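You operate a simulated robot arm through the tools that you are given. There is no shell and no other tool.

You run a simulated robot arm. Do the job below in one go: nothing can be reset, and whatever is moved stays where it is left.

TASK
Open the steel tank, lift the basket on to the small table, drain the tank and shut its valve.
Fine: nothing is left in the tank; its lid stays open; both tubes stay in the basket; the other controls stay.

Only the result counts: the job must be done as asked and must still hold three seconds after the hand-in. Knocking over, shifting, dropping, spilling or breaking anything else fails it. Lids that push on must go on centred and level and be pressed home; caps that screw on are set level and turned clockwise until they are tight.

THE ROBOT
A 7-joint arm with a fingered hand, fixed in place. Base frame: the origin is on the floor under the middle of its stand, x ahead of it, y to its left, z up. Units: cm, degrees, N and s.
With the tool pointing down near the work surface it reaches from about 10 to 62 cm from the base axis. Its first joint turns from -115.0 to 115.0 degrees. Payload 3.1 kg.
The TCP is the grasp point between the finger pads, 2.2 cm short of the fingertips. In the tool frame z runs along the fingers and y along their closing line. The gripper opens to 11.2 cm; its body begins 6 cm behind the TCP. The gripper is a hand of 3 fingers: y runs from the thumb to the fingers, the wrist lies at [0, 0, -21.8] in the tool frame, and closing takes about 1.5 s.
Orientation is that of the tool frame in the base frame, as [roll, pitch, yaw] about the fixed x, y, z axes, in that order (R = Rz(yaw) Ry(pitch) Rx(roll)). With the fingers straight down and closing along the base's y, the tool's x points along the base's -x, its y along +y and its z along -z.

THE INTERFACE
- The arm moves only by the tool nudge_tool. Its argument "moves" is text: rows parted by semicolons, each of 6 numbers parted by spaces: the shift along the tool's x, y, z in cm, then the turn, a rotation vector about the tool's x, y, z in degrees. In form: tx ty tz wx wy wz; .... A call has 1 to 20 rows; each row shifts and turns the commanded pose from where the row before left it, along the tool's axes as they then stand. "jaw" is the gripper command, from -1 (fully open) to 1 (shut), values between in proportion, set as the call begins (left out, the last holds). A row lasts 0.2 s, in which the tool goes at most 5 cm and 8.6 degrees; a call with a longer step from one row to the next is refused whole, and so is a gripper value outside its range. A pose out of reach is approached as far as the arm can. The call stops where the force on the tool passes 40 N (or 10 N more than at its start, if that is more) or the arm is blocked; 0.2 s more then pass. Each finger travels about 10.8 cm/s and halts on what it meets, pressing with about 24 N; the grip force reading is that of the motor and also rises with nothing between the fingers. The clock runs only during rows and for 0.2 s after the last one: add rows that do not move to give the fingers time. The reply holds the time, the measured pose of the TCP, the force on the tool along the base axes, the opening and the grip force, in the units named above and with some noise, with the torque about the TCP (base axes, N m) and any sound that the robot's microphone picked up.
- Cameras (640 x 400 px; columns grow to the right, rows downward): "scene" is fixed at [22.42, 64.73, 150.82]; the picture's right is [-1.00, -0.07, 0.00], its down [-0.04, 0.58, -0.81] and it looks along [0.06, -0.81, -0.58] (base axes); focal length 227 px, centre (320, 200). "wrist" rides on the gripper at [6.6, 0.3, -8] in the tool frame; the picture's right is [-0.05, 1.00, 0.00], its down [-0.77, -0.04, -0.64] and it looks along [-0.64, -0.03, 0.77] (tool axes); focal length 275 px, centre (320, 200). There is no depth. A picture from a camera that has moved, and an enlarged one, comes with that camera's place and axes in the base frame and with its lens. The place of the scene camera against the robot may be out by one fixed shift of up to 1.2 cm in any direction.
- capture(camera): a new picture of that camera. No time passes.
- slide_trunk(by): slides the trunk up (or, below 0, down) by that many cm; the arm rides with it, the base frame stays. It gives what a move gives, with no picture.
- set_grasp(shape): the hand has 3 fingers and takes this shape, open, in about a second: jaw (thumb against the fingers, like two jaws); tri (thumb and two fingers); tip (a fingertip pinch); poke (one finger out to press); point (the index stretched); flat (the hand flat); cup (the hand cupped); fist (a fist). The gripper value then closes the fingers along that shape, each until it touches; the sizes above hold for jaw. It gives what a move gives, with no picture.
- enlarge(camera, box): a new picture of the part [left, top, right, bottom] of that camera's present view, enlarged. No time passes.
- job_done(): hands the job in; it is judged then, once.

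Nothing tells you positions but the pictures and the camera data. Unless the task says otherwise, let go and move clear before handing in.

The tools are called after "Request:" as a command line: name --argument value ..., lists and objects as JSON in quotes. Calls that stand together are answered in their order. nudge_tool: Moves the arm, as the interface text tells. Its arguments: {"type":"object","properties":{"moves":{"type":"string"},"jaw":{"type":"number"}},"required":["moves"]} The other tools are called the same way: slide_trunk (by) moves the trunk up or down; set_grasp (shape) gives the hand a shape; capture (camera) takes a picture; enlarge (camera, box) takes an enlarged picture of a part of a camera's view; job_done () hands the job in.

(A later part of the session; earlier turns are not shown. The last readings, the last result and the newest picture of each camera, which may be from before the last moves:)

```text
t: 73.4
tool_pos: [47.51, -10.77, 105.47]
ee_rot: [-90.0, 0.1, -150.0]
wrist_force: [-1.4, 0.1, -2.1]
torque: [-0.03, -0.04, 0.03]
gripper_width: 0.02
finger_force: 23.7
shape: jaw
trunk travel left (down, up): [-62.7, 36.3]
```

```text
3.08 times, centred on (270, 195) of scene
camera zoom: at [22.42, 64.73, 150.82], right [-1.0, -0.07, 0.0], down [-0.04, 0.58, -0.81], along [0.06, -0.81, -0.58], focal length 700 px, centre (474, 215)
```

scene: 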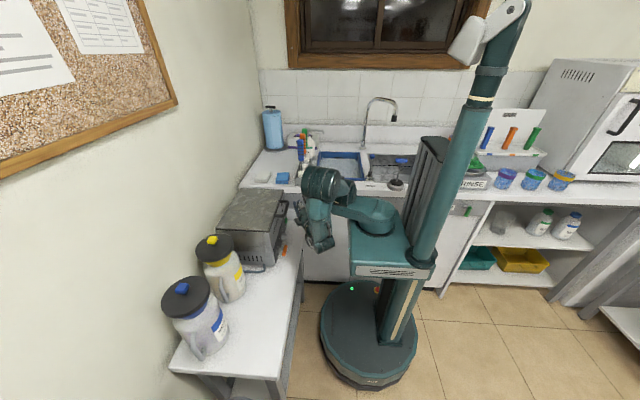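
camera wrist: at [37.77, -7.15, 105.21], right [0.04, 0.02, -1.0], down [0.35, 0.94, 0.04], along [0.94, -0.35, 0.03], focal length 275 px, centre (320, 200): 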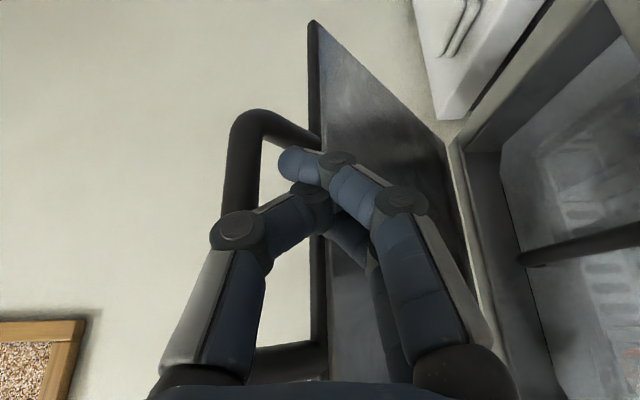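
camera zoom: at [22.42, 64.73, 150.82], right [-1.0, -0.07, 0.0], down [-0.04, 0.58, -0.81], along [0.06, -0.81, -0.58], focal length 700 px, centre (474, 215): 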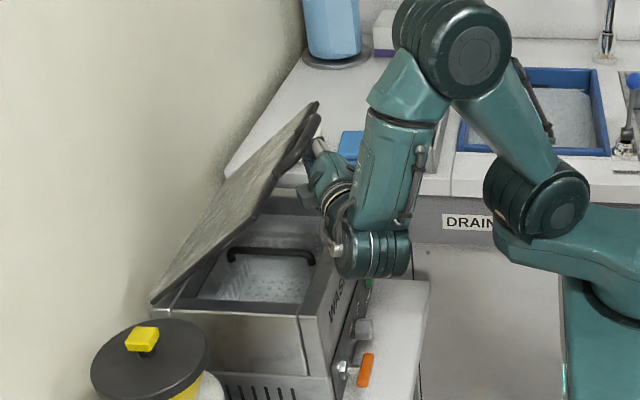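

Request:
nudge_tool --moves "-0.49 -0.72 0.283 0 0 0;-0.49 -0.72 0.283 0 0 0;-0.533 -0.679 0.308 0 0 0;-0.533 -0.679 0.308 0 0 0;-0.573 -0.635 0.331 0 0 0;-0.573 -0.635 0.331 0 0 0;-0.61 -0.587 0.352 0 0 0;-0.61 -0.587 0.352 0 0 0;-0.643 -0.536 0.372 0 0 0;-0.643 -0.536 0.372 0 0 0;-0.674 -0.483 0.389 0 0 0;-0.674 -0.483 0.389 0 0 0"

Request:
capture --camera "wrist"

Request:
enlarge --camera "scene" --box '[200, 110, 340, 250]'

```text
t: 76.0
tool_pos: [55.8, -10.68, 112.75]
ee_rot: [-90.0, 0.1, -150.1]
wrist_force: [0.8, 0.7, -3.1]
torque: [-0.04, 0.08, -0.03]
gripper_width: 0.0
finger_force: 24.2
shape: jaw
trunk travel left (down, up): [-62.7, 36.3]
```

```text
taken
camera wrist: at [46.04, -7.16, 112.53], right [0.04, 0.02, -1.0], down [0.35, 0.94, 0.04], along [0.94, -0.35, 0.03], focal length 275 px, centre (320, 200)
```

wrist: 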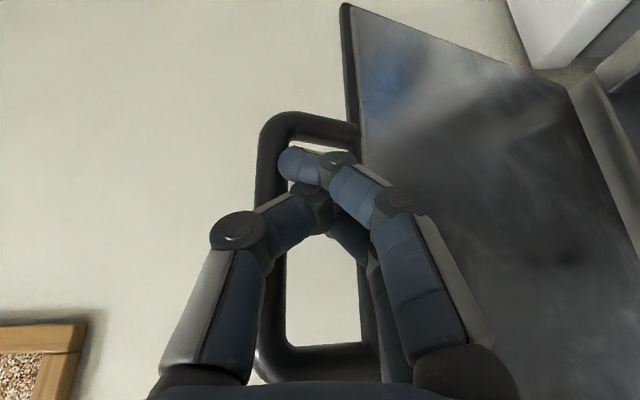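

```text
2.86 times, centred on (270, 180) of scene
camera zoom: at [22.42, 64.73, 150.82], right [-1.0, -0.07, 0.0], down [-0.04, 0.58, -0.81], along [0.06, -0.81, -0.58], focal length 650 px, centre (463, 257)
```

zoom: 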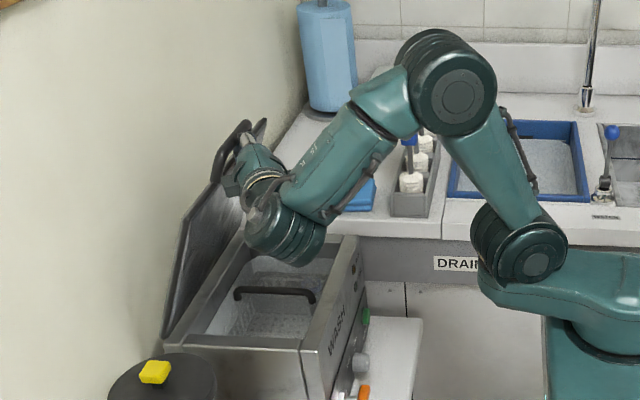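

Request:
nudge_tool --moves "-0.701 -0.428 0.405 0 0 0;-0.701 -0.428 0.405 0 0 0;-0.726 -0.37 0.419 0 0 0;-0.726 -0.37 0.419 0 0 0;-0.747 -0.311 0.431 0 0 0;-0.747 -0.311 0.431 0 0 0;-0.764 -0.25 0.441 0 0 0;-0.764 -0.25 0.441 0 0 0"

Request:
capture --camera "wrist"

Request:
enlarge --camera "scene" --box '[200, 110, 340, 250]'

```text
t: 77.8
tool_pos: [62.84, -10.64, 115.3]
ee_rot: [-90.1, 0.0, -150.0]
wrist_force: [1.5, 8.7, -18.3]
torque: [0.07, 0.27, 0.11]
gripper_width: 0.0
finger_force: 24.4
shape: jaw
trunk travel left (down, up): [-62.7, 36.3]
```

```text
taken
camera wrist: at [53.04, -7.05, 115.15], right [0.04, 0.02, -1.0], down [0.35, 0.94, 0.04], along [0.94, -0.35, 0.03], focal length 275 px, centre (320, 200)
```

wrist: 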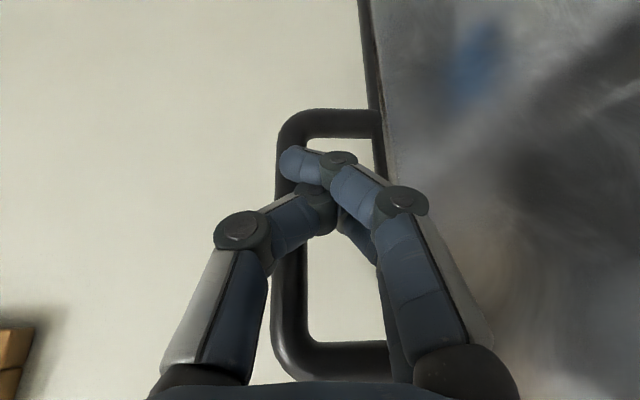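

```text
2.86 times, centred on (270, 180) of scene
camera zoom: at [22.42, 64.73, 150.82], right [-1.0, -0.07, 0.0], down [-0.04, 0.58, -0.81], along [0.06, -0.81, -0.58], focal length 650 px, centre (463, 257)
```

zoom: 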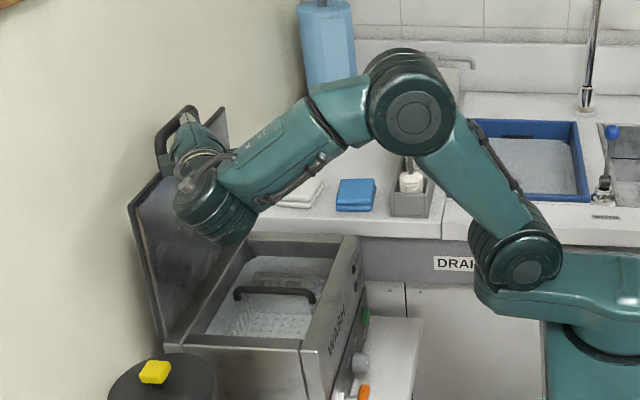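

The lid is at about 80°. The hand presses up a little, so I'll lower it slightly and push mostly forward.

Request:
nudge_tool --moves "0 0.6 0 0 0 0;-0.76 0 0.44 0 0 0;-0.76 0 0.44 0 0 0;-0.76 0 0.44 0 0 0"

Request:
capture --camera "wrist"

Request:
enlarge --camera "scene" --box '[200, 110, 340, 250]'

```text
t: 78.8
tool_pos: [65.08, -10.7, 115.1]
ee_rot: [-89.9, 0.1, -150.0]
wrist_force: [-2.9, 5.2, -1.9]
torque: [0.28, 0.61, 0.44]
gripper_width: 0.02
finger_force: 24.3
shape: jaw
trunk travel left (down, up): [-62.7, 36.3]
```

```text
taken
camera wrist: at [55.23, -7.1, 114.84], right [0.04, 0.02, -1.0], down [0.35, 0.94, 0.04], along [0.94, -0.35, 0.03], focal length 275 px, centre (320, 200)
```

wrist: 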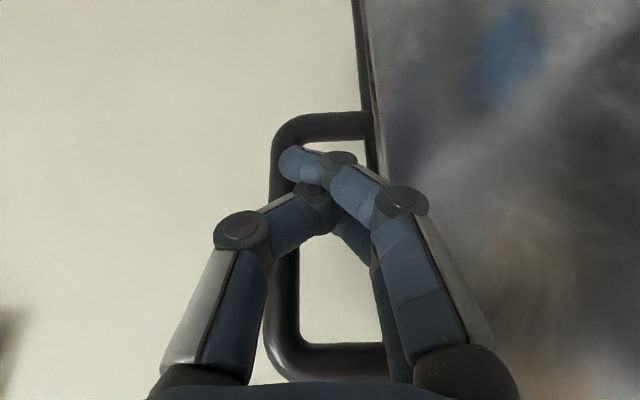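

```text
2.86 times, centred on (270, 180) of scene
camera zoom: at [22.42, 64.73, 150.82], right [-1.0, -0.07, 0.0], down [-0.04, 0.58, -0.81], along [0.06, -0.81, -0.58], focal length 650 px, centre (463, 257)
```

zoom: 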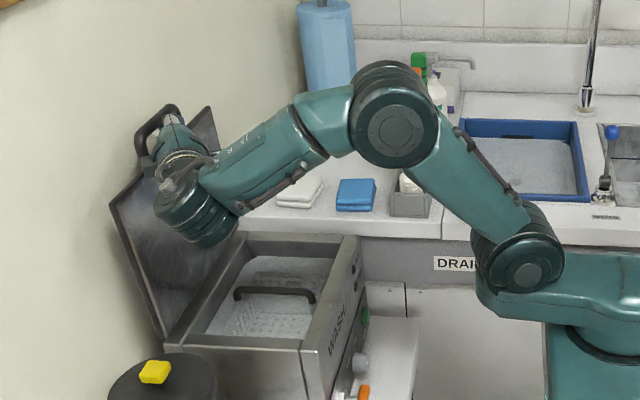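

Request:
nudge_tool --moves "-0.6 0 0.35 0 0 0;-0.6 0 0.35 0 0 0;-0.6 0 0.35 0 0 0;-0.6 0 0.35 0 0 0"

Request:
capture --camera "wrist"

Request:
enlarge --camera "scene" --box '[200, 110, 340, 250]'

```text
t: 80.0
tool_pos: [66.98, -10.88, 115.07]
ee_rot: [-90.1, 0.2, -150.6]
wrist_force: [-34.4, 4.8, -7.6]
torque: [0.48, 0.75, 0.4]
gripper_width: 0.01
finger_force: 23.9
shape: jaw
trunk travel left (down, up): [-62.7, 36.3]
stopped in row 4: the force on the tool passed its limit at 44 N (the readings are from after the stop); the commanded pose is now the measured one
```

```text
taken
camera wrist: at [57.29, -7.14, 114.87], right [0.04, 0.03, -1.0], down [0.36, 0.93, 0.04], along [0.93, -0.36, 0.03], focal length 275 px, centre (320, 200)
```

wrist: 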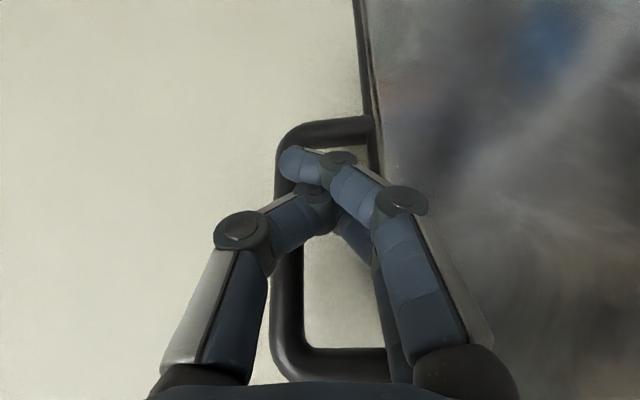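

```text
2.86 times, centred on (270, 180) of scene
camera zoom: at [22.42, 64.73, 150.82], right [-1.0, -0.07, 0.0], down [-0.04, 0.58, -0.81], along [0.06, -0.81, -0.58], focal length 650 px, centre (463, 257)
```

zoom: 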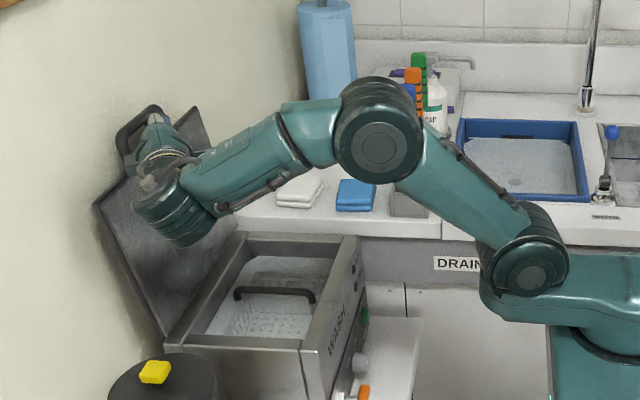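

The force rose in x, so the lid (or a fingertip) has reached its stop. I'll back off a bit and check whether the lid stays.

Request:
nudge_tool --moves "0.6 0 -0.35 0 0 0;0.87 0 -0.5 0 0 0;0.87 0 -0.5 0 0 0;0 0 0 0 0 0"

Request:
capture --camera "wrist"

Request:
enlarge --camera "scene" --box '[200, 110, 340, 250]'

```text
t: 81.0
tool_pos: [65.13, -10.92, 114.79]
ee_rot: [-90.3, 0.0, -150.4]
wrist_force: [0.1, 0.6, -0.4]
torque: [0.02, -0.01, 0.02]
gripper_width: 0.0
finger_force: 23.5
shape: jaw
trunk travel left (down, up): [-62.7, 36.3]
```

```text
taken
camera wrist: at [55.32, -7.25, 114.59], right [0.04, 0.03, -1.0], down [0.36, 0.93, 0.04], along [0.93, -0.36, 0.03], focal length 275 px, centre (320, 200)
```

wrist: 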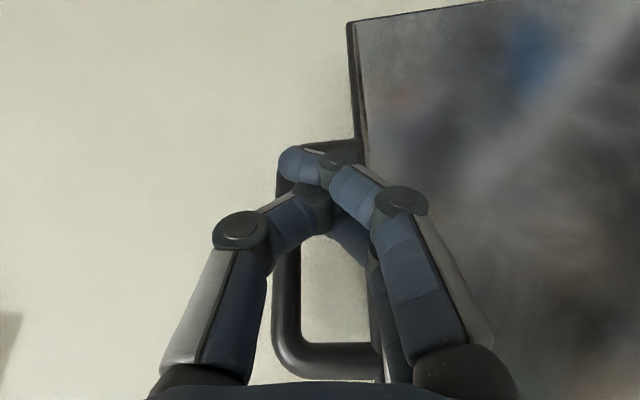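

```text
2.86 times, centred on (270, 180) of scene
camera zoom: at [22.42, 64.73, 150.82], right [-1.0, -0.07, 0.0], down [-0.04, 0.58, -0.81], along [0.06, -0.81, -0.58], focal length 650 px, centre (463, 257)
```

zoom: 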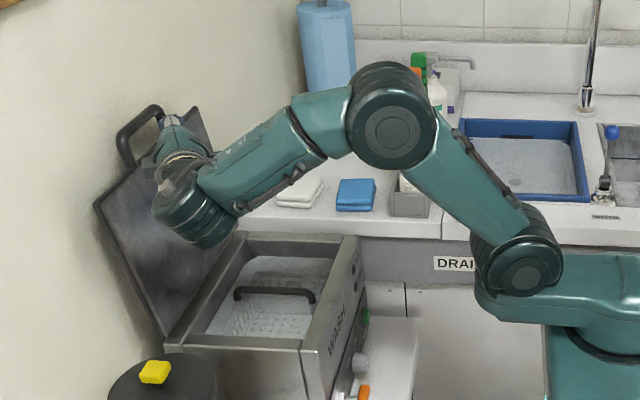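

The lid stays open by itself. I'll withdraw and look into the tank.

Request:
nudge_tool --moves "2.6 0 -1.5 0 0 0;2.6 0 -1.5 0 0 0;2.6 0 -1.5 0 0 0;2.6 0 -1.5 0 0 0;2.6 0 -1.5 0 0 0"

Request:
capture --camera "scene"

Request:
enlarge --camera "scene" --box '[200, 130, 340, 260]'

Request:
enlarge --camera "scene" --box '[250, 190, 330, 250]'

```text
t: 82.2
tool_pos: [50.24, -10.84, 114.95]
ee_rot: [-90.1, 0.0, -150.3]
wrist_force: [-0.1, -0.6, -1.0]
torque: [0.01, 0.02, 0.05]
gripper_width: 0.01
finger_force: 24.2
shape: jaw
trunk travel left (down, up): [-62.7, 36.3]
```

```text
taken
```

scene: 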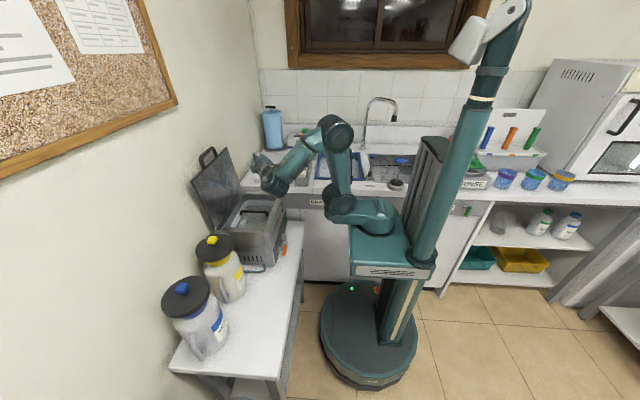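

```text
3.08 times, centred on (270, 195) of scene
camera zoom: at [22.42, 64.73, 150.82], right [-1.0, -0.07, 0.0], down [-0.04, 0.58, -0.81], along [0.06, -0.81, -0.58], focal length 700 px, centre (474, 215)
```

zoom: 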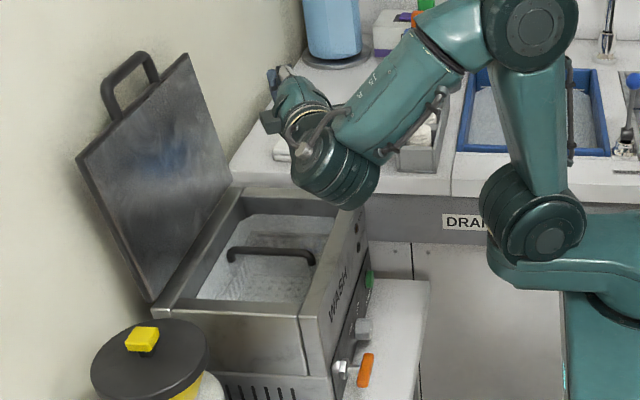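

```text
6.67 times, centred on (290, 220) of scene
camera zoom: at [22.42, 64.73, 150.82], right [-1.0, -0.07, 0.0], down [-0.04, 0.58, -0.81], along [0.06, -0.81, -0.58], focal length 1516 px, centre (520, 67)
```

zoom: 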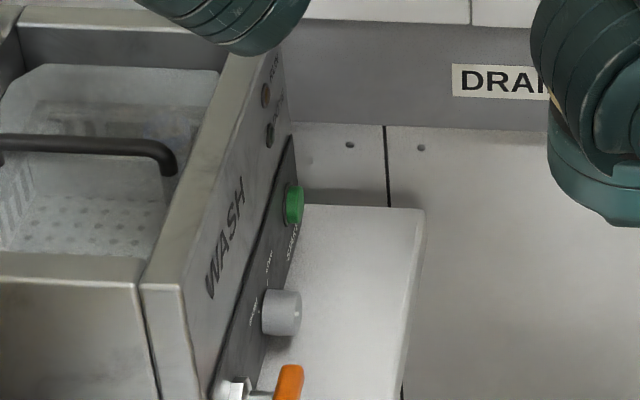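

The lid rests open well past vertical. Now I'll turn the hand back to pointing down above the tank to locate the basket and its handle.

Request:
slide_trunk --by 14

Request:
nudge_tool --moves "2.2 0 -1.2 0 7.5 0;2.2 0 -1.2 0 7.5 0;0 0 0 0 7.5 0;0 0 0 0 7.5 0;0 0 0 -8.5 0 0;0 0 0 -8.5 0 0;0 0 0 -8.5 0 0;0 0 0 -8.5 0 0;0 0 0 -8.5 0 0;0 0 0 -8.5 0 0;0 0 0 -8.5 0 0;0 0 0 -8.5 0 0;0 0 0 -8.5 0 0;0 0 0 -8.5 0 0;0 0 0 -5 0 0"

Request:
capture --camera "wrist"

Request:
capture --camera "scene"

```text
t: 83.8
tool_pos: [50.37, -10.97, 128.9]
ee_rot: [-90.2, 0.0, -150.4]
wrist_force: [-0.5, 0.0, -1.1]
torque: [-0.01, 0.02, -0.01]
gripper_width: 0.0
finger_force: 24.2
shape: jaw
trunk travel left (down, up): [-76.7, 22.3]
```

```text
t: 87.0
tool_pos: [45.29, -10.7, 128.93]
ee_rot: [179.7, -0.1, 179.6]
wrist_force: [-0.2, 0.1, 0.4]
torque: [0.02, -0.02, -0.02]
gripper_width: 0.02
finger_force: 23.7
shape: jaw
trunk travel left (down, up): [-76.7, 22.3]
```

```text
taken
camera wrist: at [38.62, -10.45, 137.09], right [0.05, 1.0, 0.0], down [0.77, -0.04, 0.63], along [0.63, -0.03, -0.77], focal length 275 px, centre (320, 200)
```

wrist: 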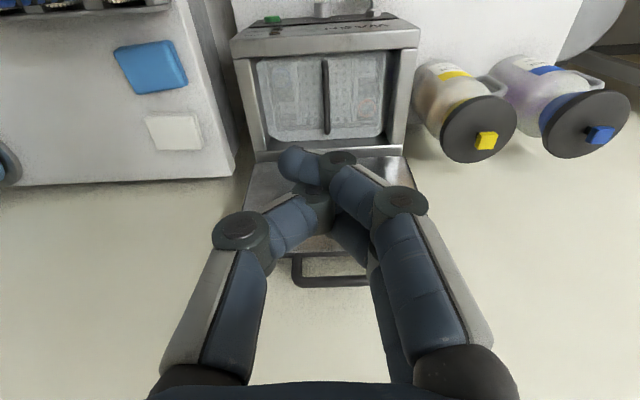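

```text
taken
```

scene: 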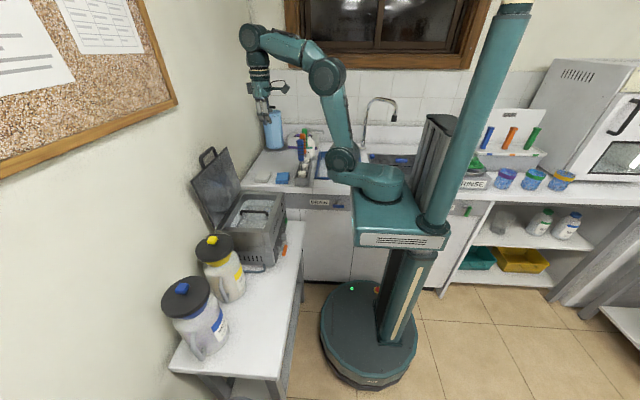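

Request:
enlarge --camera "wrist" --box '[215, 0, 435, 165]'

Request:
enlarge --camera "wrist" --box '[370, 0, 640, 200]'

Request:
enlarge --camera "scene" --box '[220, 180, 300, 250]'

```text
2.42 times, centred on (325, 82) of wrist
camera zoom: at [38.62, -10.45, 137.09], right [0.05, 1.0, 0.0], down [0.77, -0.04, 0.63], along [0.63, -0.03, -0.77], focal length 667 px, centre (308, 485)
```

zoom: 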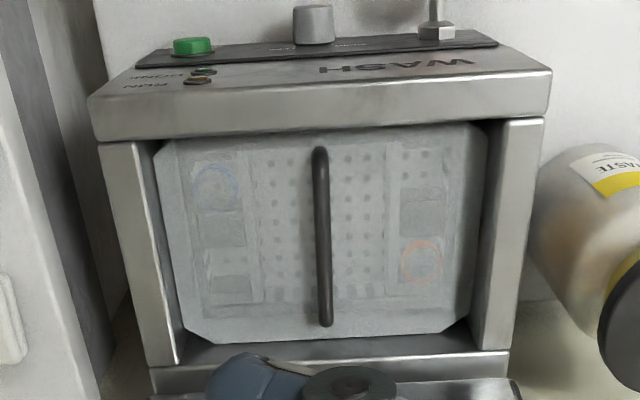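

```text
2.00 times, centred on (505, 100) of wrist
camera zoom: at [38.62, -10.45, 137.09], right [0.05, 1.0, 0.0], down [0.77, -0.04, 0.63], along [0.63, -0.03, -0.77], focal length 551 px, centre (-50, 400)
```

zoom: 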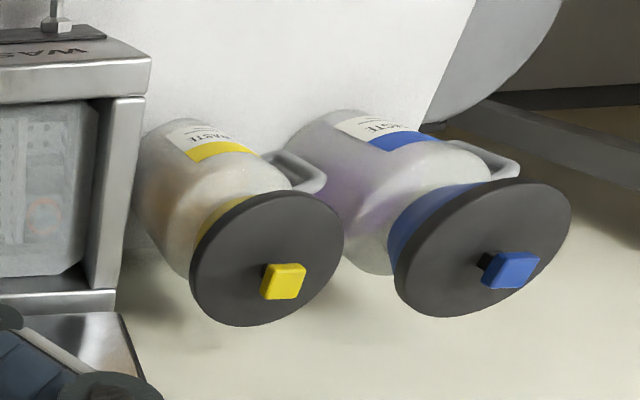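

```text
5.71 times, centred on (260, 215) of scene
camera zoom: at [22.42, 64.73, 150.82], right [-1.0, -0.07, 0.0], down [-0.04, 0.58, -0.81], along [0.06, -0.81, -0.58], focal length 1300 px, centre (663, 114)
```

zoom: 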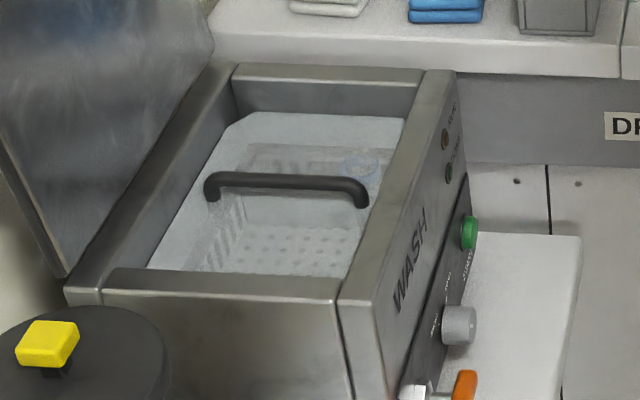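

The basket sits in the water with its handle bar along x at y≈-10. Tubes with a blue ring and an orange ring are inside it. I'll move closer with the hand part-open to triangulate the handle.

Request:
nudge_tool --moves "-1.25 0.1 4.25 0 0 0;-1.25 0.1 4.25 0 0 0;-1.25 0.1 4.25 0 0 0;-1.25 0.1 4.25 0 0 0;0 0 0 0 0 0" --jaw 0

Request:
capture --camera "wrist"

Request:
enlarge --camera "wrist" --box '[180, 30, 460, 240]'

```text
t: 88.2
tool_pos: [50.29, -10.28, 111.76]
ee_rot: [179.9, -0.2, 179.6]
wrist_force: [-0.4, -0.3, 0.4]
torque: [-0.01, -0.01, -0.01]
gripper_width: 5.58
finger_force: 0.1
shape: jaw
trunk travel left (down, up): [-76.7, 22.3]
```

```text
taken
camera wrist: at [43.56, -10.05, 119.89], right [0.05, 1.0, 0.0], down [0.77, -0.04, 0.63], along [0.63, -0.03, -0.77], focal length 275 px, centre (320, 200)
```

wrist: 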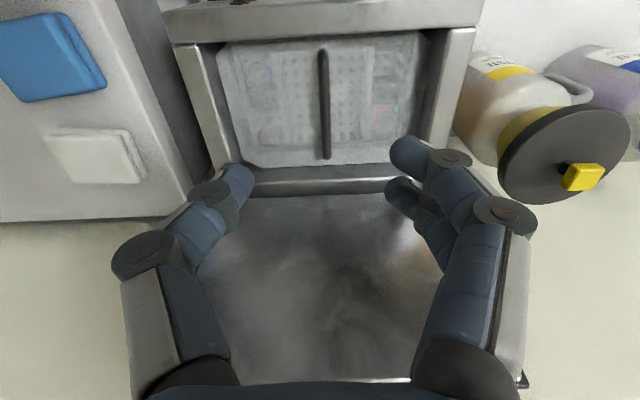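

```text
1.90 times, centred on (320, 135) of wrist
camera zoom: at [43.56, -10.05, 119.89], right [0.05, 1.0, 0.0], down [0.77, -0.04, 0.63], along [0.63, -0.03, -0.77], focal length 524 px, centre (320, 324)
```

zoom: 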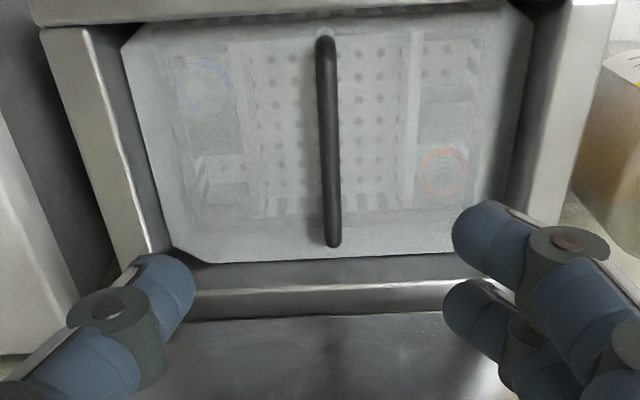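

Handle: from (49.8, -10, 87.3) to (62.2, -10, 87.9). I'll move the hand over its middle.

Request:
nudge_tool --moves "-1.43 0.07 3.7 0 0 0;-1.43 0.07 3.7 0 0 0;-1.43 0.07 3.7 0 0 0;-1.43 0.07 3.7 0 0 0;0 0 0 0 0 0"

Request:
capture --camera "wrist"

Request:
enlarge --camera "scene" --box '[200, 120, 330, 250]'

```text
t: 89.4
tool_pos: [56.03, -9.94, 96.91]
ee_rot: [179.9, 0.0, 179.6]
wrist_force: [0.3, 0.5, -0.1]
torque: [-0.01, 0.01, -0.02]
gripper_width: 5.57
finger_force: 0.0
shape: jaw
trunk travel left (down, up): [-76.7, 22.3]
```

```text
taken
camera wrist: at [49.42, -9.74, 105.16], right [0.05, 1.0, 0.0], down [0.77, -0.04, 0.64], along [0.63, -0.03, -0.77], focal length 275 px, centre (320, 200)
```

wrist: 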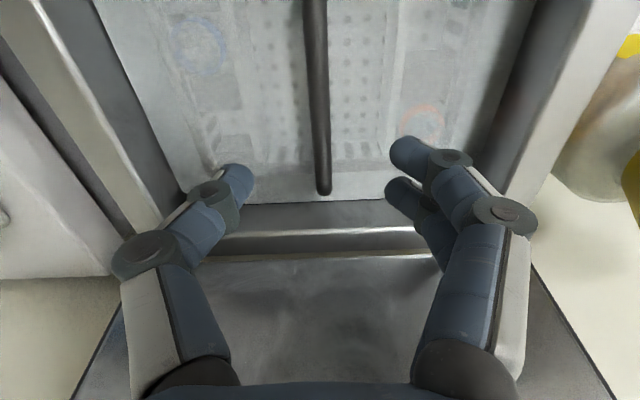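

```text
3.08 times, centred on (265, 185) of scene
camera zoom: at [22.42, 64.73, 150.82], right [-1.0, -0.07, 0.0], down [-0.04, 0.58, -0.81], along [0.06, -0.81, -0.58], focal length 700 px, centre (489, 246)
```

zoom: 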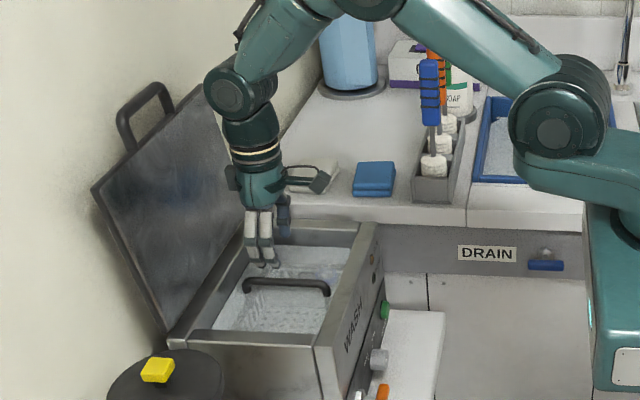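

The handle bar is at z≈89. I'll descend onto it and close.

Request:
nudge_tool --moves "0 0 2 0 0 0;0 0 2 0 0 0;0 0 2 0 0 0;0 0 2.1 0 0 0"

Request:
capture --camera "wrist"

Request:
enlarge --camera "scene" --box '[220, 170, 310, 250]'

```text
t: 90.4
tool_pos: [55.99, -10.1, 88.71]
ee_rot: [179.9, 0.0, 179.6]
wrist_force: [-0.6, 0.5, 0.7]
torque: [-0.01, -0.01, -0.02]
gripper_width: 5.57
finger_force: 0.0
shape: jaw
trunk travel left (down, up): [-76.7, 22.3]
```

```text
taken
camera wrist: at [49.41, -9.75, 97.0], right [0.05, 1.0, 0.0], down [0.77, -0.04, 0.63], along [0.63, -0.03, -0.77], focal length 275 px, centre (320, 200)
```

wrist: 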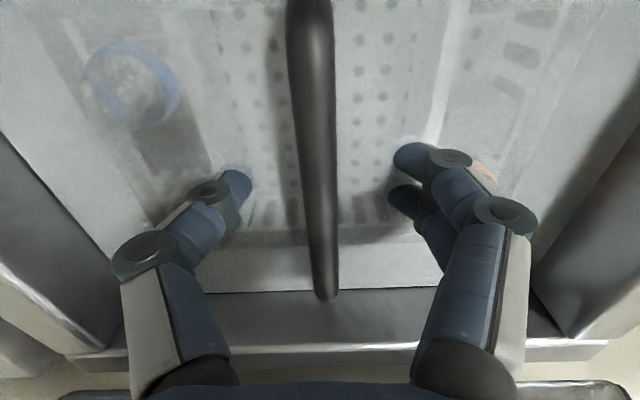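

```text
5.00 times, centred on (265, 210) of scene
camera zoom: at [22.42, 64.73, 150.82], right [-1.0, -0.07, 0.0], down [-0.04, 0.58, -0.81], along [0.06, -0.81, -0.58], focal length 1137 px, centre (595, 150)
```

zoom: 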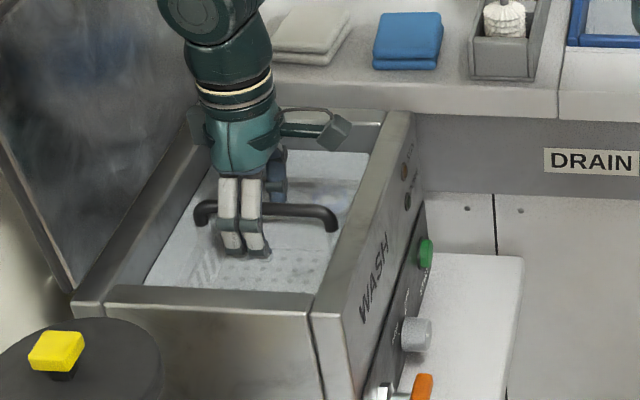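

Request:
nudge_tool --moves "0 0 0.2 0 0 0;0 0 0 0 0 0;0 0 0 0 0 0;0 0 0 0 0 0;0 0 0 0 0 0;0 0 0 0 0 0;0 0 0 0 0 0" --jaw 1

Request:
capture --camera "wrist"

Request:
enlarge --camera "scene" --box '[220, 170, 310, 250]'

```text
t: 92.0
tool_pos: [56.05, -10.03, 88.73]
ee_rot: [179.9, -0.1, 179.5]
wrist_force: [-1.0, -0.5, -0.3]
torque: [0.03, -0.03, -0.03]
gripper_width: 0.0
finger_force: 23.9
shape: jaw
trunk travel left (down, up): [-76.7, 22.3]
```

```text
taken
camera wrist: at [49.36, -9.77, 96.83], right [0.05, 1.0, 0.0], down [0.77, -0.04, 0.63], along [0.63, -0.03, -0.77], focal length 275 px, centre (320, 200)
```

wrist: 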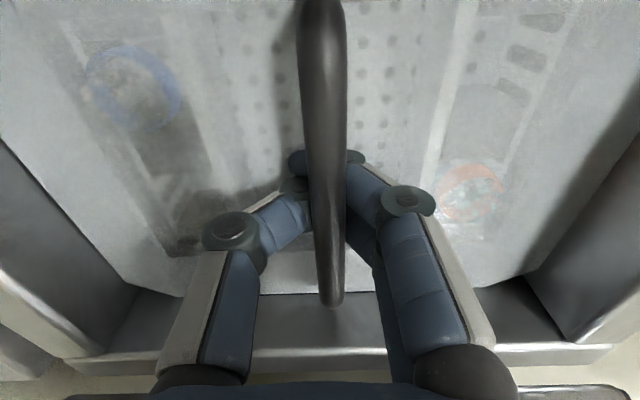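

```text
5.00 times, centred on (265, 210) of scene
camera zoom: at [22.42, 64.73, 150.82], right [-1.0, -0.07, 0.0], down [-0.04, 0.58, -0.81], along [0.06, -0.81, -0.58], focal length 1137 px, centre (595, 150)
```

zoom: 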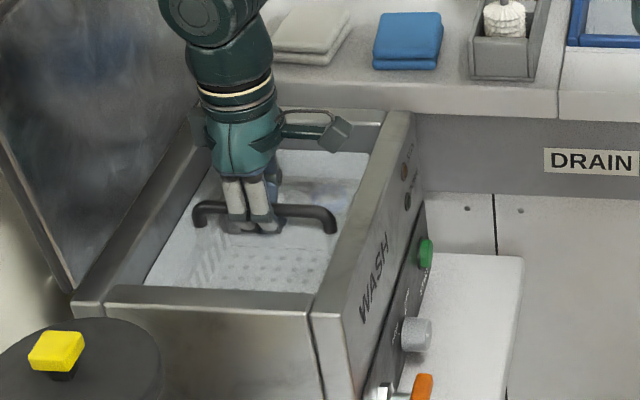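

The bar is hooked in the closed hand. I'll lift a few centimetres gently to feel the weight.

Request:
nudge_tool --moves "0 0 -0.5 0 0 0;0 0 -0.5 0 0 0;0 0 -0.5 0 0 0;0 0 -0.5 0 0 0;0 0 -0.5 0 0 0;0 0 -0.5 0 0 0"

Request:
capture --camera "wrist"

Request:
enlarge --camera "scene" --box '[220, 170, 310, 250]'

```text
t: 93.4
tool_pos: [55.8, -10.14, 91.81]
ee_rot: [180.0, -0.1, 179.6]
wrist_force: [-1.1, -0.9, -2.5]
torque: [0.01, -0.03, -0.02]
gripper_width: 0.0
finger_force: 23.9
shape: jaw
trunk travel left (down, up): [-76.7, 22.3]
```

```text
taken
camera wrist: at [49.31, -9.73, 99.93], right [0.05, 1.0, 0.0], down [0.77, -0.04, 0.63], along [0.63, -0.03, -0.77], focal length 275 px, centre (320, 200)
```

wrist: 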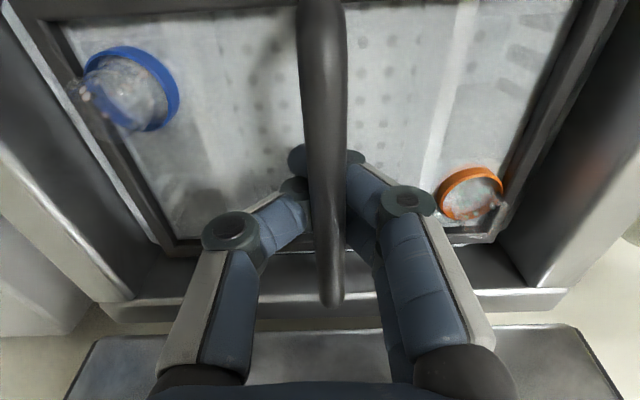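

```text
5.00 times, centred on (265, 210) of scene
camera zoom: at [22.42, 64.73, 150.82], right [-1.0, -0.07, 0.0], down [-0.04, 0.58, -0.81], along [0.06, -0.81, -0.58], focal length 1137 px, centre (595, 150)
```

zoom: 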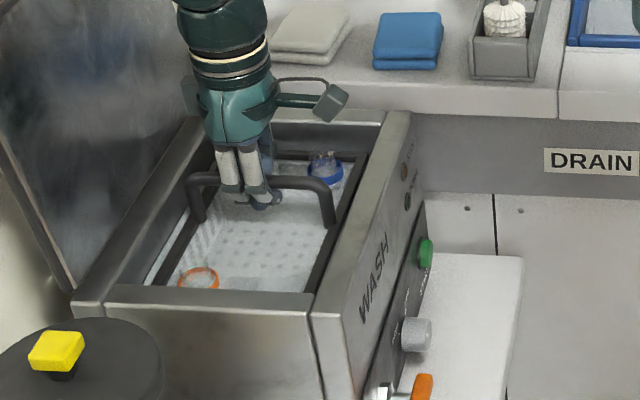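

The basket comes up with both tubes (blue ring and orange ring) in it, and it's light. Continuing the lift slowly.

Request:
nudge_tool --moves "0 0 -0.7 0 0 0;0 0 -0.7 0 0 0;0 0 -0.7 0 0 0;0 0 -0.7 0 0 0;0 0 -0.7 0 0 0;0 0 -0.7 0 0 0;0 0 -0.7 0 0 0;0 0 -0.7 0 0 0;0 0 -0.7 0 0 0;0 0 -0.7 0 0 0;0 0 -0.7 0 0 0;0 0 -0.7 0 0 0"

Request:
capture --camera "wrist"

Request:
enlarge --camera "scene" --box '[210, 150, 310, 250]'

```text
t: 96.0
tool_pos: [55.88, -10.08, 100.17]
ee_rot: [179.9, -0.1, 179.6]
wrist_force: [0.4, 0.3, -1.8]
torque: [-0.01, 0.01, 0.02]
gripper_width: 0.02
finger_force: 24.3
shape: jaw
trunk travel left (down, up): [-76.7, 22.3]
```

```text
taken
camera wrist: at [49.28, -9.77, 108.35], right [0.05, 1.0, 0.0], down [0.77, -0.04, 0.63], along [0.63, -0.03, -0.77], focal length 275 px, centre (320, 200)
```

wrist: 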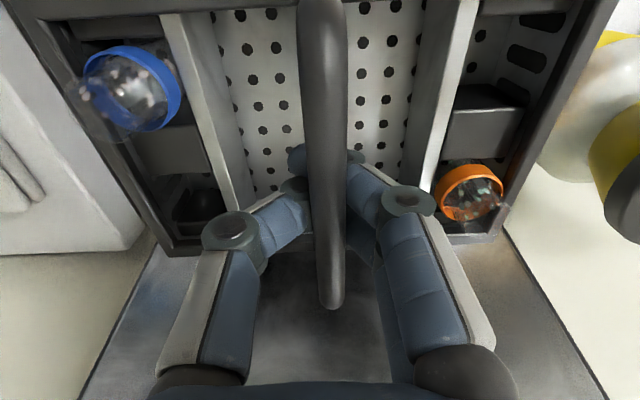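

```text
4.00 times, centred on (260, 200) of scene
camera zoom: at [22.42, 64.73, 150.82], right [-1.0, -0.07, 0.0], down [-0.04, 0.58, -0.81], along [0.06, -0.81, -0.58], focal length 910 px, centre (560, 200)
```

zoom: 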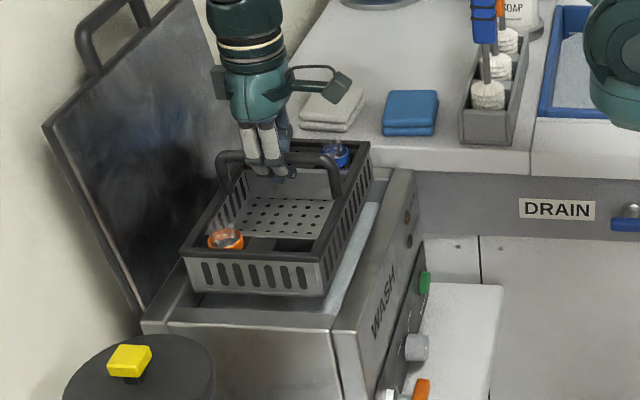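

The basket is level, about 21 cm (y) by 15 cm (x), with its bottom ~8.5 cm below the TCP. I'll let it drip over the tank for a moment, then lift higher.

Request:
nudge_tool --moves "0 0 0 0 0 0;0 0 0 0 0 0;0 0 0 0 0 0;0 0 0 0 0 0;0 0 0 0 0 0;0 0 0 0 0 0;0 0 0 0 0 0;0 0 0 0 0 0;0 0 0 0 0 0;0 0 0 0 0 0;0 0 0 0 0 0;0 0 0 0 0 0;0 0 0 0 0 0;0 0 0 0 0 0;0 0 0 0 0 0;0 0 0 0 0 0;0 0 0 0 0 0;0 0 0 0 0 0;0 0 0 0 0 0;0 0 0 0 0 0"

Request:
nudge_tool --moves "0 0 -0.9 0 0 0;0 0 -0.9 0 0 0;0 0 -0.9 0 0 0;0 0 -0.9 0 0 0;0 0 -0.9 0 0 0;0 0 -0.9 0 0 0;0 0 -0.9 0 0 0;0 0 -0.9 0 0 0;0 0 -0.9 0 0 0;0 0 -0.9 0 0 0;0 0 -0.9 0 0 0;0 0 -0.9 0 0 0"

Request:
enlarge --camera "scene" --box '[200, 130, 320, 250]'

Request:
capture --camera "wrist"

```text
t: 100.2
tool_pos: [55.96, -10.03, 100.21]
ee_rot: [179.9, -0.1, 179.5]
wrist_force: [0.7, 0.1, -3.3]
torque: [-0.05, -0.01, 0.01]
gripper_width: 0.0
finger_force: 24.0
shape: jaw
trunk travel left (down, up): [-76.7, 22.3]
```

```text
t: 102.8
tool_pos: [56.04, -9.9, 110.87]
ee_rot: [179.9, -0.2, 179.6]
wrist_force: [0.3, 1.1, -2.7]
torque: [-0.01, 0.02, 0.01]
gripper_width: 0.0
finger_force: 24.3
shape: jaw
trunk travel left (down, up): [-76.7, 22.3]
```

```text
3.33 times, centred on (260, 190) of scene
camera zoom: at [22.42, 64.73, 150.82], right [-1.0, -0.07, 0.0], down [-0.04, 0.58, -0.81], along [0.06, -0.81, -0.58], focal length 758 px, centre (520, 233)
```

zoom: 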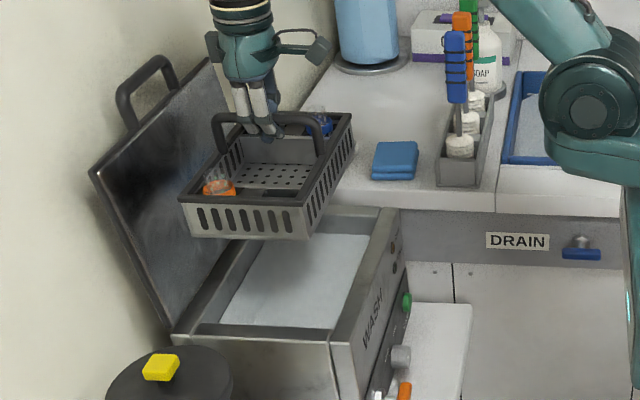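

```text
taken
camera wrist: at [49.34, -9.68, 119.01], right [0.05, 1.0, 0.0], down [0.77, -0.04, 0.63], along [0.63, -0.03, -0.77], focal length 275 px, centre (320, 200)
```

wrist: 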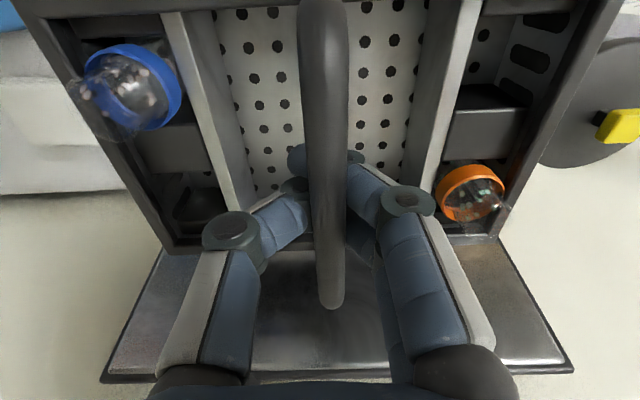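

The basket is out and level. I'll move it back from the wall first (toward -x), then over the table.

Request:
nudge_tool --moves "1.1 0 0 0 0 0;1.1 0 0 0 0 0;1.1 0 0 0 0 0;1.1 0 0 0 0 0;1.1 0 0 0 0 0;1.1 0 0 0 0 0;1.1 0 0 0 0 0;1.1 0 0 0 0 0;1.1 0 0 0 0 0;1.1 0 0 0 0 0"

Request:
nudge_tool --moves "0 1.3 0 0 0 0;0 1.3 0 0 0 0;0 1.3 0 0 0 0;0 1.3 0 0 0 0;0 1.3 0 0 0 0;0 1.3 0 0 0 0;0 1.3 0 0 0 0;0 1.3 0 0 0 0;0 1.3 0 0 0 0;0 1.3 0 0 0 0;0 1.3 0 0 0 0;0 1.3 0 0 0 0;0 1.3 0 0 0 0;0 1.3 0 0 0 0;0 1.3 0 0 0 0;0 1.3 0 0 0 0"

Request:
capture --camera "scene"

Request:
capture --camera "wrist"

```text
t: 105.0
tool_pos: [44.94, -9.88, 110.97]
ee_rot: [179.9, -0.1, 179.6]
wrist_force: [-0.3, -0.4, -2.2]
torque: [0.02, -0.03, -0.02]
gripper_width: 0.01
finger_force: 24.0
shape: jaw
trunk travel left (down, up): [-76.7, 22.3]
```

```text
t: 108.4
tool_pos: [45.3, 11.08, 110.95]
ee_rot: [179.9, -0.1, 179.6]
wrist_force: [-0.1, 0.3, -2.5]
torque: [0.04, 0.02, -0.01]
gripper_width: 0.0
finger_force: 23.8
shape: jaw
trunk travel left (down, up): [-76.7, 22.3]
```

```text
taken
```

scene: 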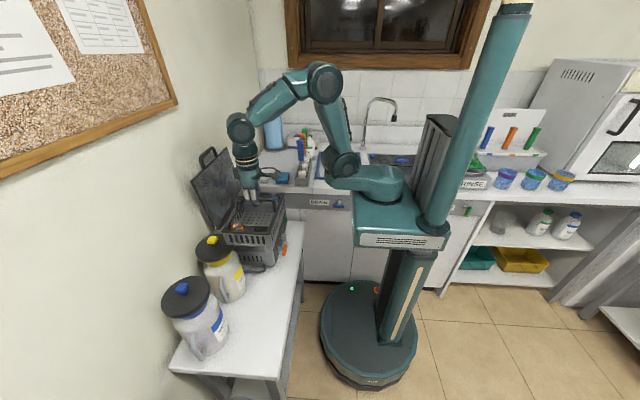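

```text
taken
camera wrist: at [38.53, 11.35, 119.16], right [0.05, 1.0, 0.0], down [0.77, -0.04, 0.63], along [0.63, -0.03, -0.77], focal length 275 px, centre (320, 200)
```

wrist: 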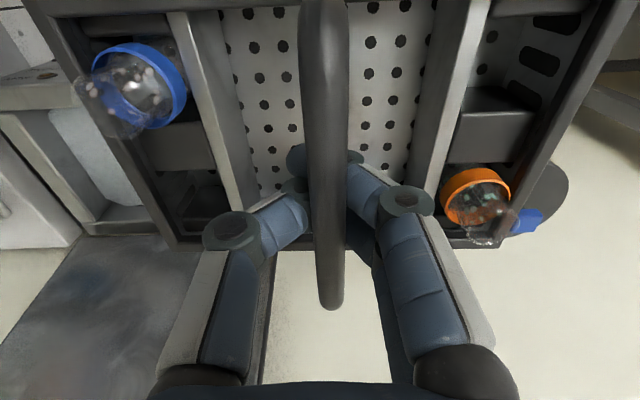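

Request:
nudge_tool --moves "0 1.3 0 0 0 0;0 1.3 0 0 0 0;0 1.3 0 0 0 0;0 1.3 0 0 0 0;0 1.3 0 0 0 0;0 1.3 0 0 0 0;0 1.3 0 0 0 0;0 1.3 0 0 0 0;0 1.3 0 0 0 0;0 1.3 0 0 0 0"

Request:
nudge_tool --moves "0 0 1 0 0 0;0 0 1 0 0 0;0 0 1 0 0 0;0 0 1 0 0 0;0 0 1 0 0 0;0 0 1 0 0 0;0 0 1 0 0 0;0 0 1 0 0 0;0 0 1 0 0 0;0 0 1 0 0 0"

Request:
capture --camera "scene"

Request:
enlarge --camera "scene" --box '[150, 170, 330, 400]'

Request:
capture --camera "wrist"

```text
t: 110.6
tool_pos: [45.14, 23.92, 111.02]
ee_rot: [179.9, -0.2, 179.6]
wrist_force: [0.8, 0.7, -3.0]
torque: [0.0, -0.02, -0.02]
gripper_width: 0.02
finger_force: 23.7
shape: jaw
trunk travel left (down, up): [-76.7, 22.3]
```

```text
t: 112.8
tool_pos: [45.11, 23.89, 100.86]
ee_rot: [179.8, -0.1, 179.6]
wrist_force: [0.2, 0.9, -2.5]
torque: [-0.04, 0.02, -0.01]
gripper_width: 0.01
finger_force: 24.3
shape: jaw
trunk travel left (down, up): [-76.7, 22.3]
```

```text
taken
```

scene: 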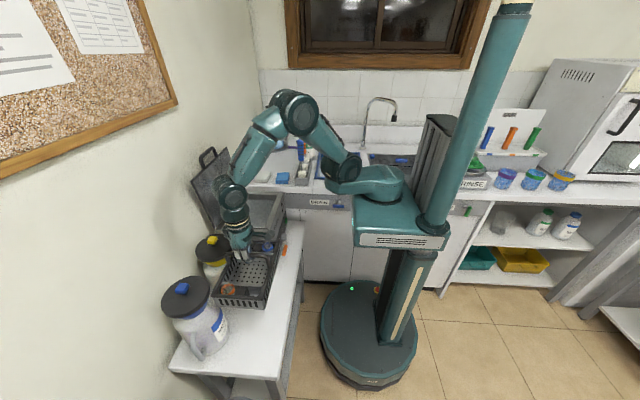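

```text
1.74 times, centred on (240, 285) of scene
camera zoom: at [22.42, 64.73, 150.82], right [-1.0, -0.07, 0.0], down [-0.04, 0.58, -0.81], along [0.06, -0.81, -0.58], focal length 396 px, centre (459, 52)
```

zoom: 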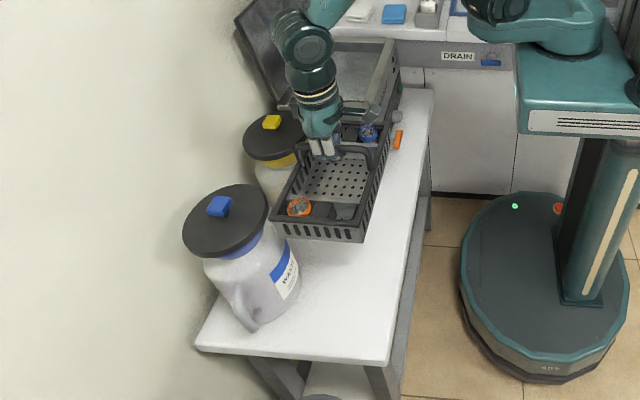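

```text
taken
camera wrist: at [38.51, 24.21, 109.09], right [0.05, 1.0, 0.0], down [0.77, -0.04, 0.63], along [0.63, -0.03, -0.77], focal length 275 px, centre (320, 200)
```

wrist: 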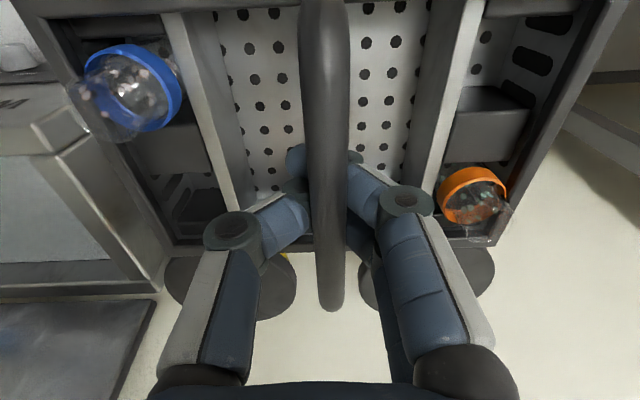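

The basket hangs level over the free strip of the table, in front of the jugs. I'll shift 0.5 cm toward -x for clearance and descend.

Request:
nudge_tool --moves "0.25 0 0.8 0 0 0;0.25 0 0.8 0 0 0;0 0 1 0 0 0;0 0 1 0 0 0;0 0 1 0 0 0;0 0 1 0 0 0;0 0 1 0 0 0;0 0 1 0 0 0;0 0 1 0 0 0;0 0 1 0 0 0;0 0 1 0 0 0;0 0 1 0 0 0;0 0 1 0 0 0;0 0 1 0 0 0;0 0 1 0 0 0"

Request:
capture --camera "wrist"

Request:
enlarge --camera "scene" --box '[160, 200, 320, 380]'

```text
t: 116.0
tool_pos: [44.7, 23.81, 86.45]
ee_rot: [180.0, 0.0, 179.6]
wrist_force: [-1.1, 0.2, -2.7]
torque: [-0.04, 0.01, -0.03]
gripper_width: 0.02
finger_force: 24.0
shape: jaw
trunk travel left (down, up): [-76.7, 22.3]
```

```text
taken
camera wrist: at [38.05, 24.15, 94.58], right [0.05, 1.0, 0.0], down [0.77, -0.04, 0.63], along [0.63, -0.03, -0.77], focal length 275 px, centre (320, 200)
```

wrist: 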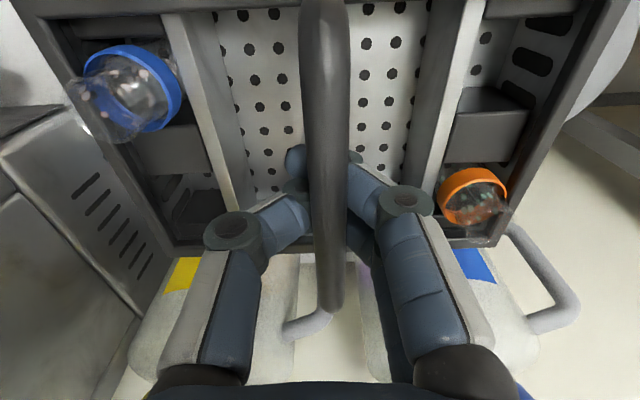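

```text
2.22 times, centred on (240, 290) of scene
camera zoom: at [22.42, 64.73, 150.82], right [-1.0, -0.07, 0.0], down [-0.04, 0.58, -0.81], along [0.06, -0.81, -0.58], focal length 505 px, centre (498, 0)
```

zoom: 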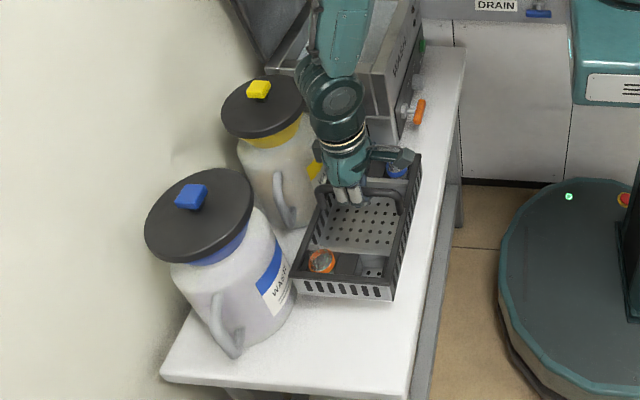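

Request:
nudge_tool --moves "0 0 0.7 0 0 0;0 0 0.7 0 0 0;0 0 0.7 0 0 0;0 0 0.7 0 0 0;0 0 0.7 0 0 0;0 0 0.7 0 0 0;0 0 0.7 0 0 0"

Request:
capture --camera "wrist"

Request:
enlarge --camera "scene" --box '[200, 230, 300, 330]'

```text
t: 117.6
tool_pos: [44.62, 24.01, 81.44]
ee_rot: [-180.0, -0.2, 179.5]
wrist_force: [0.0, 0.4, -2.4]
torque: [0.01, 0.0, -0.02]
gripper_width: 0.03
finger_force: 23.9
shape: jaw
trunk travel left (down, up): [-76.7, 22.3]
```

```text
taken
camera wrist: at [38.0, 24.23, 89.66], right [0.05, 1.0, 0.0], down [0.77, -0.04, 0.63], along [0.63, -0.03, -0.77], focal length 275 px, centre (320, 200)
```

wrist: 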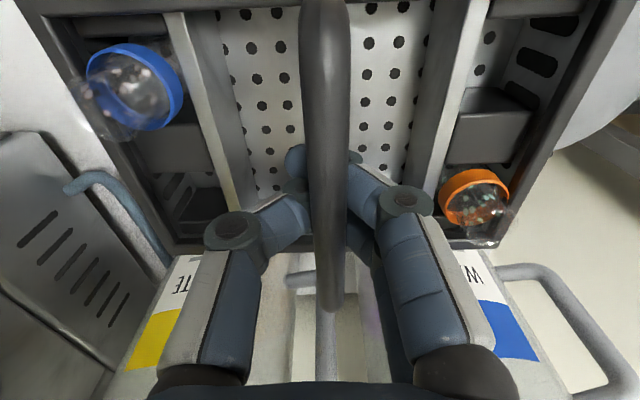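

```text
4.00 times, centred on (250, 280) of scene
camera zoom: at [22.42, 64.73, 150.82], right [-1.0, -0.07, 0.0], down [-0.04, 0.58, -0.81], along [0.06, -0.81, -0.58], focal length 910 px, centre (600, -120)
```

zoom: 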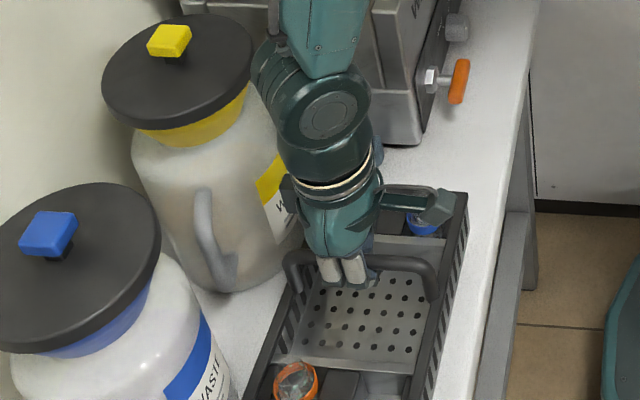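

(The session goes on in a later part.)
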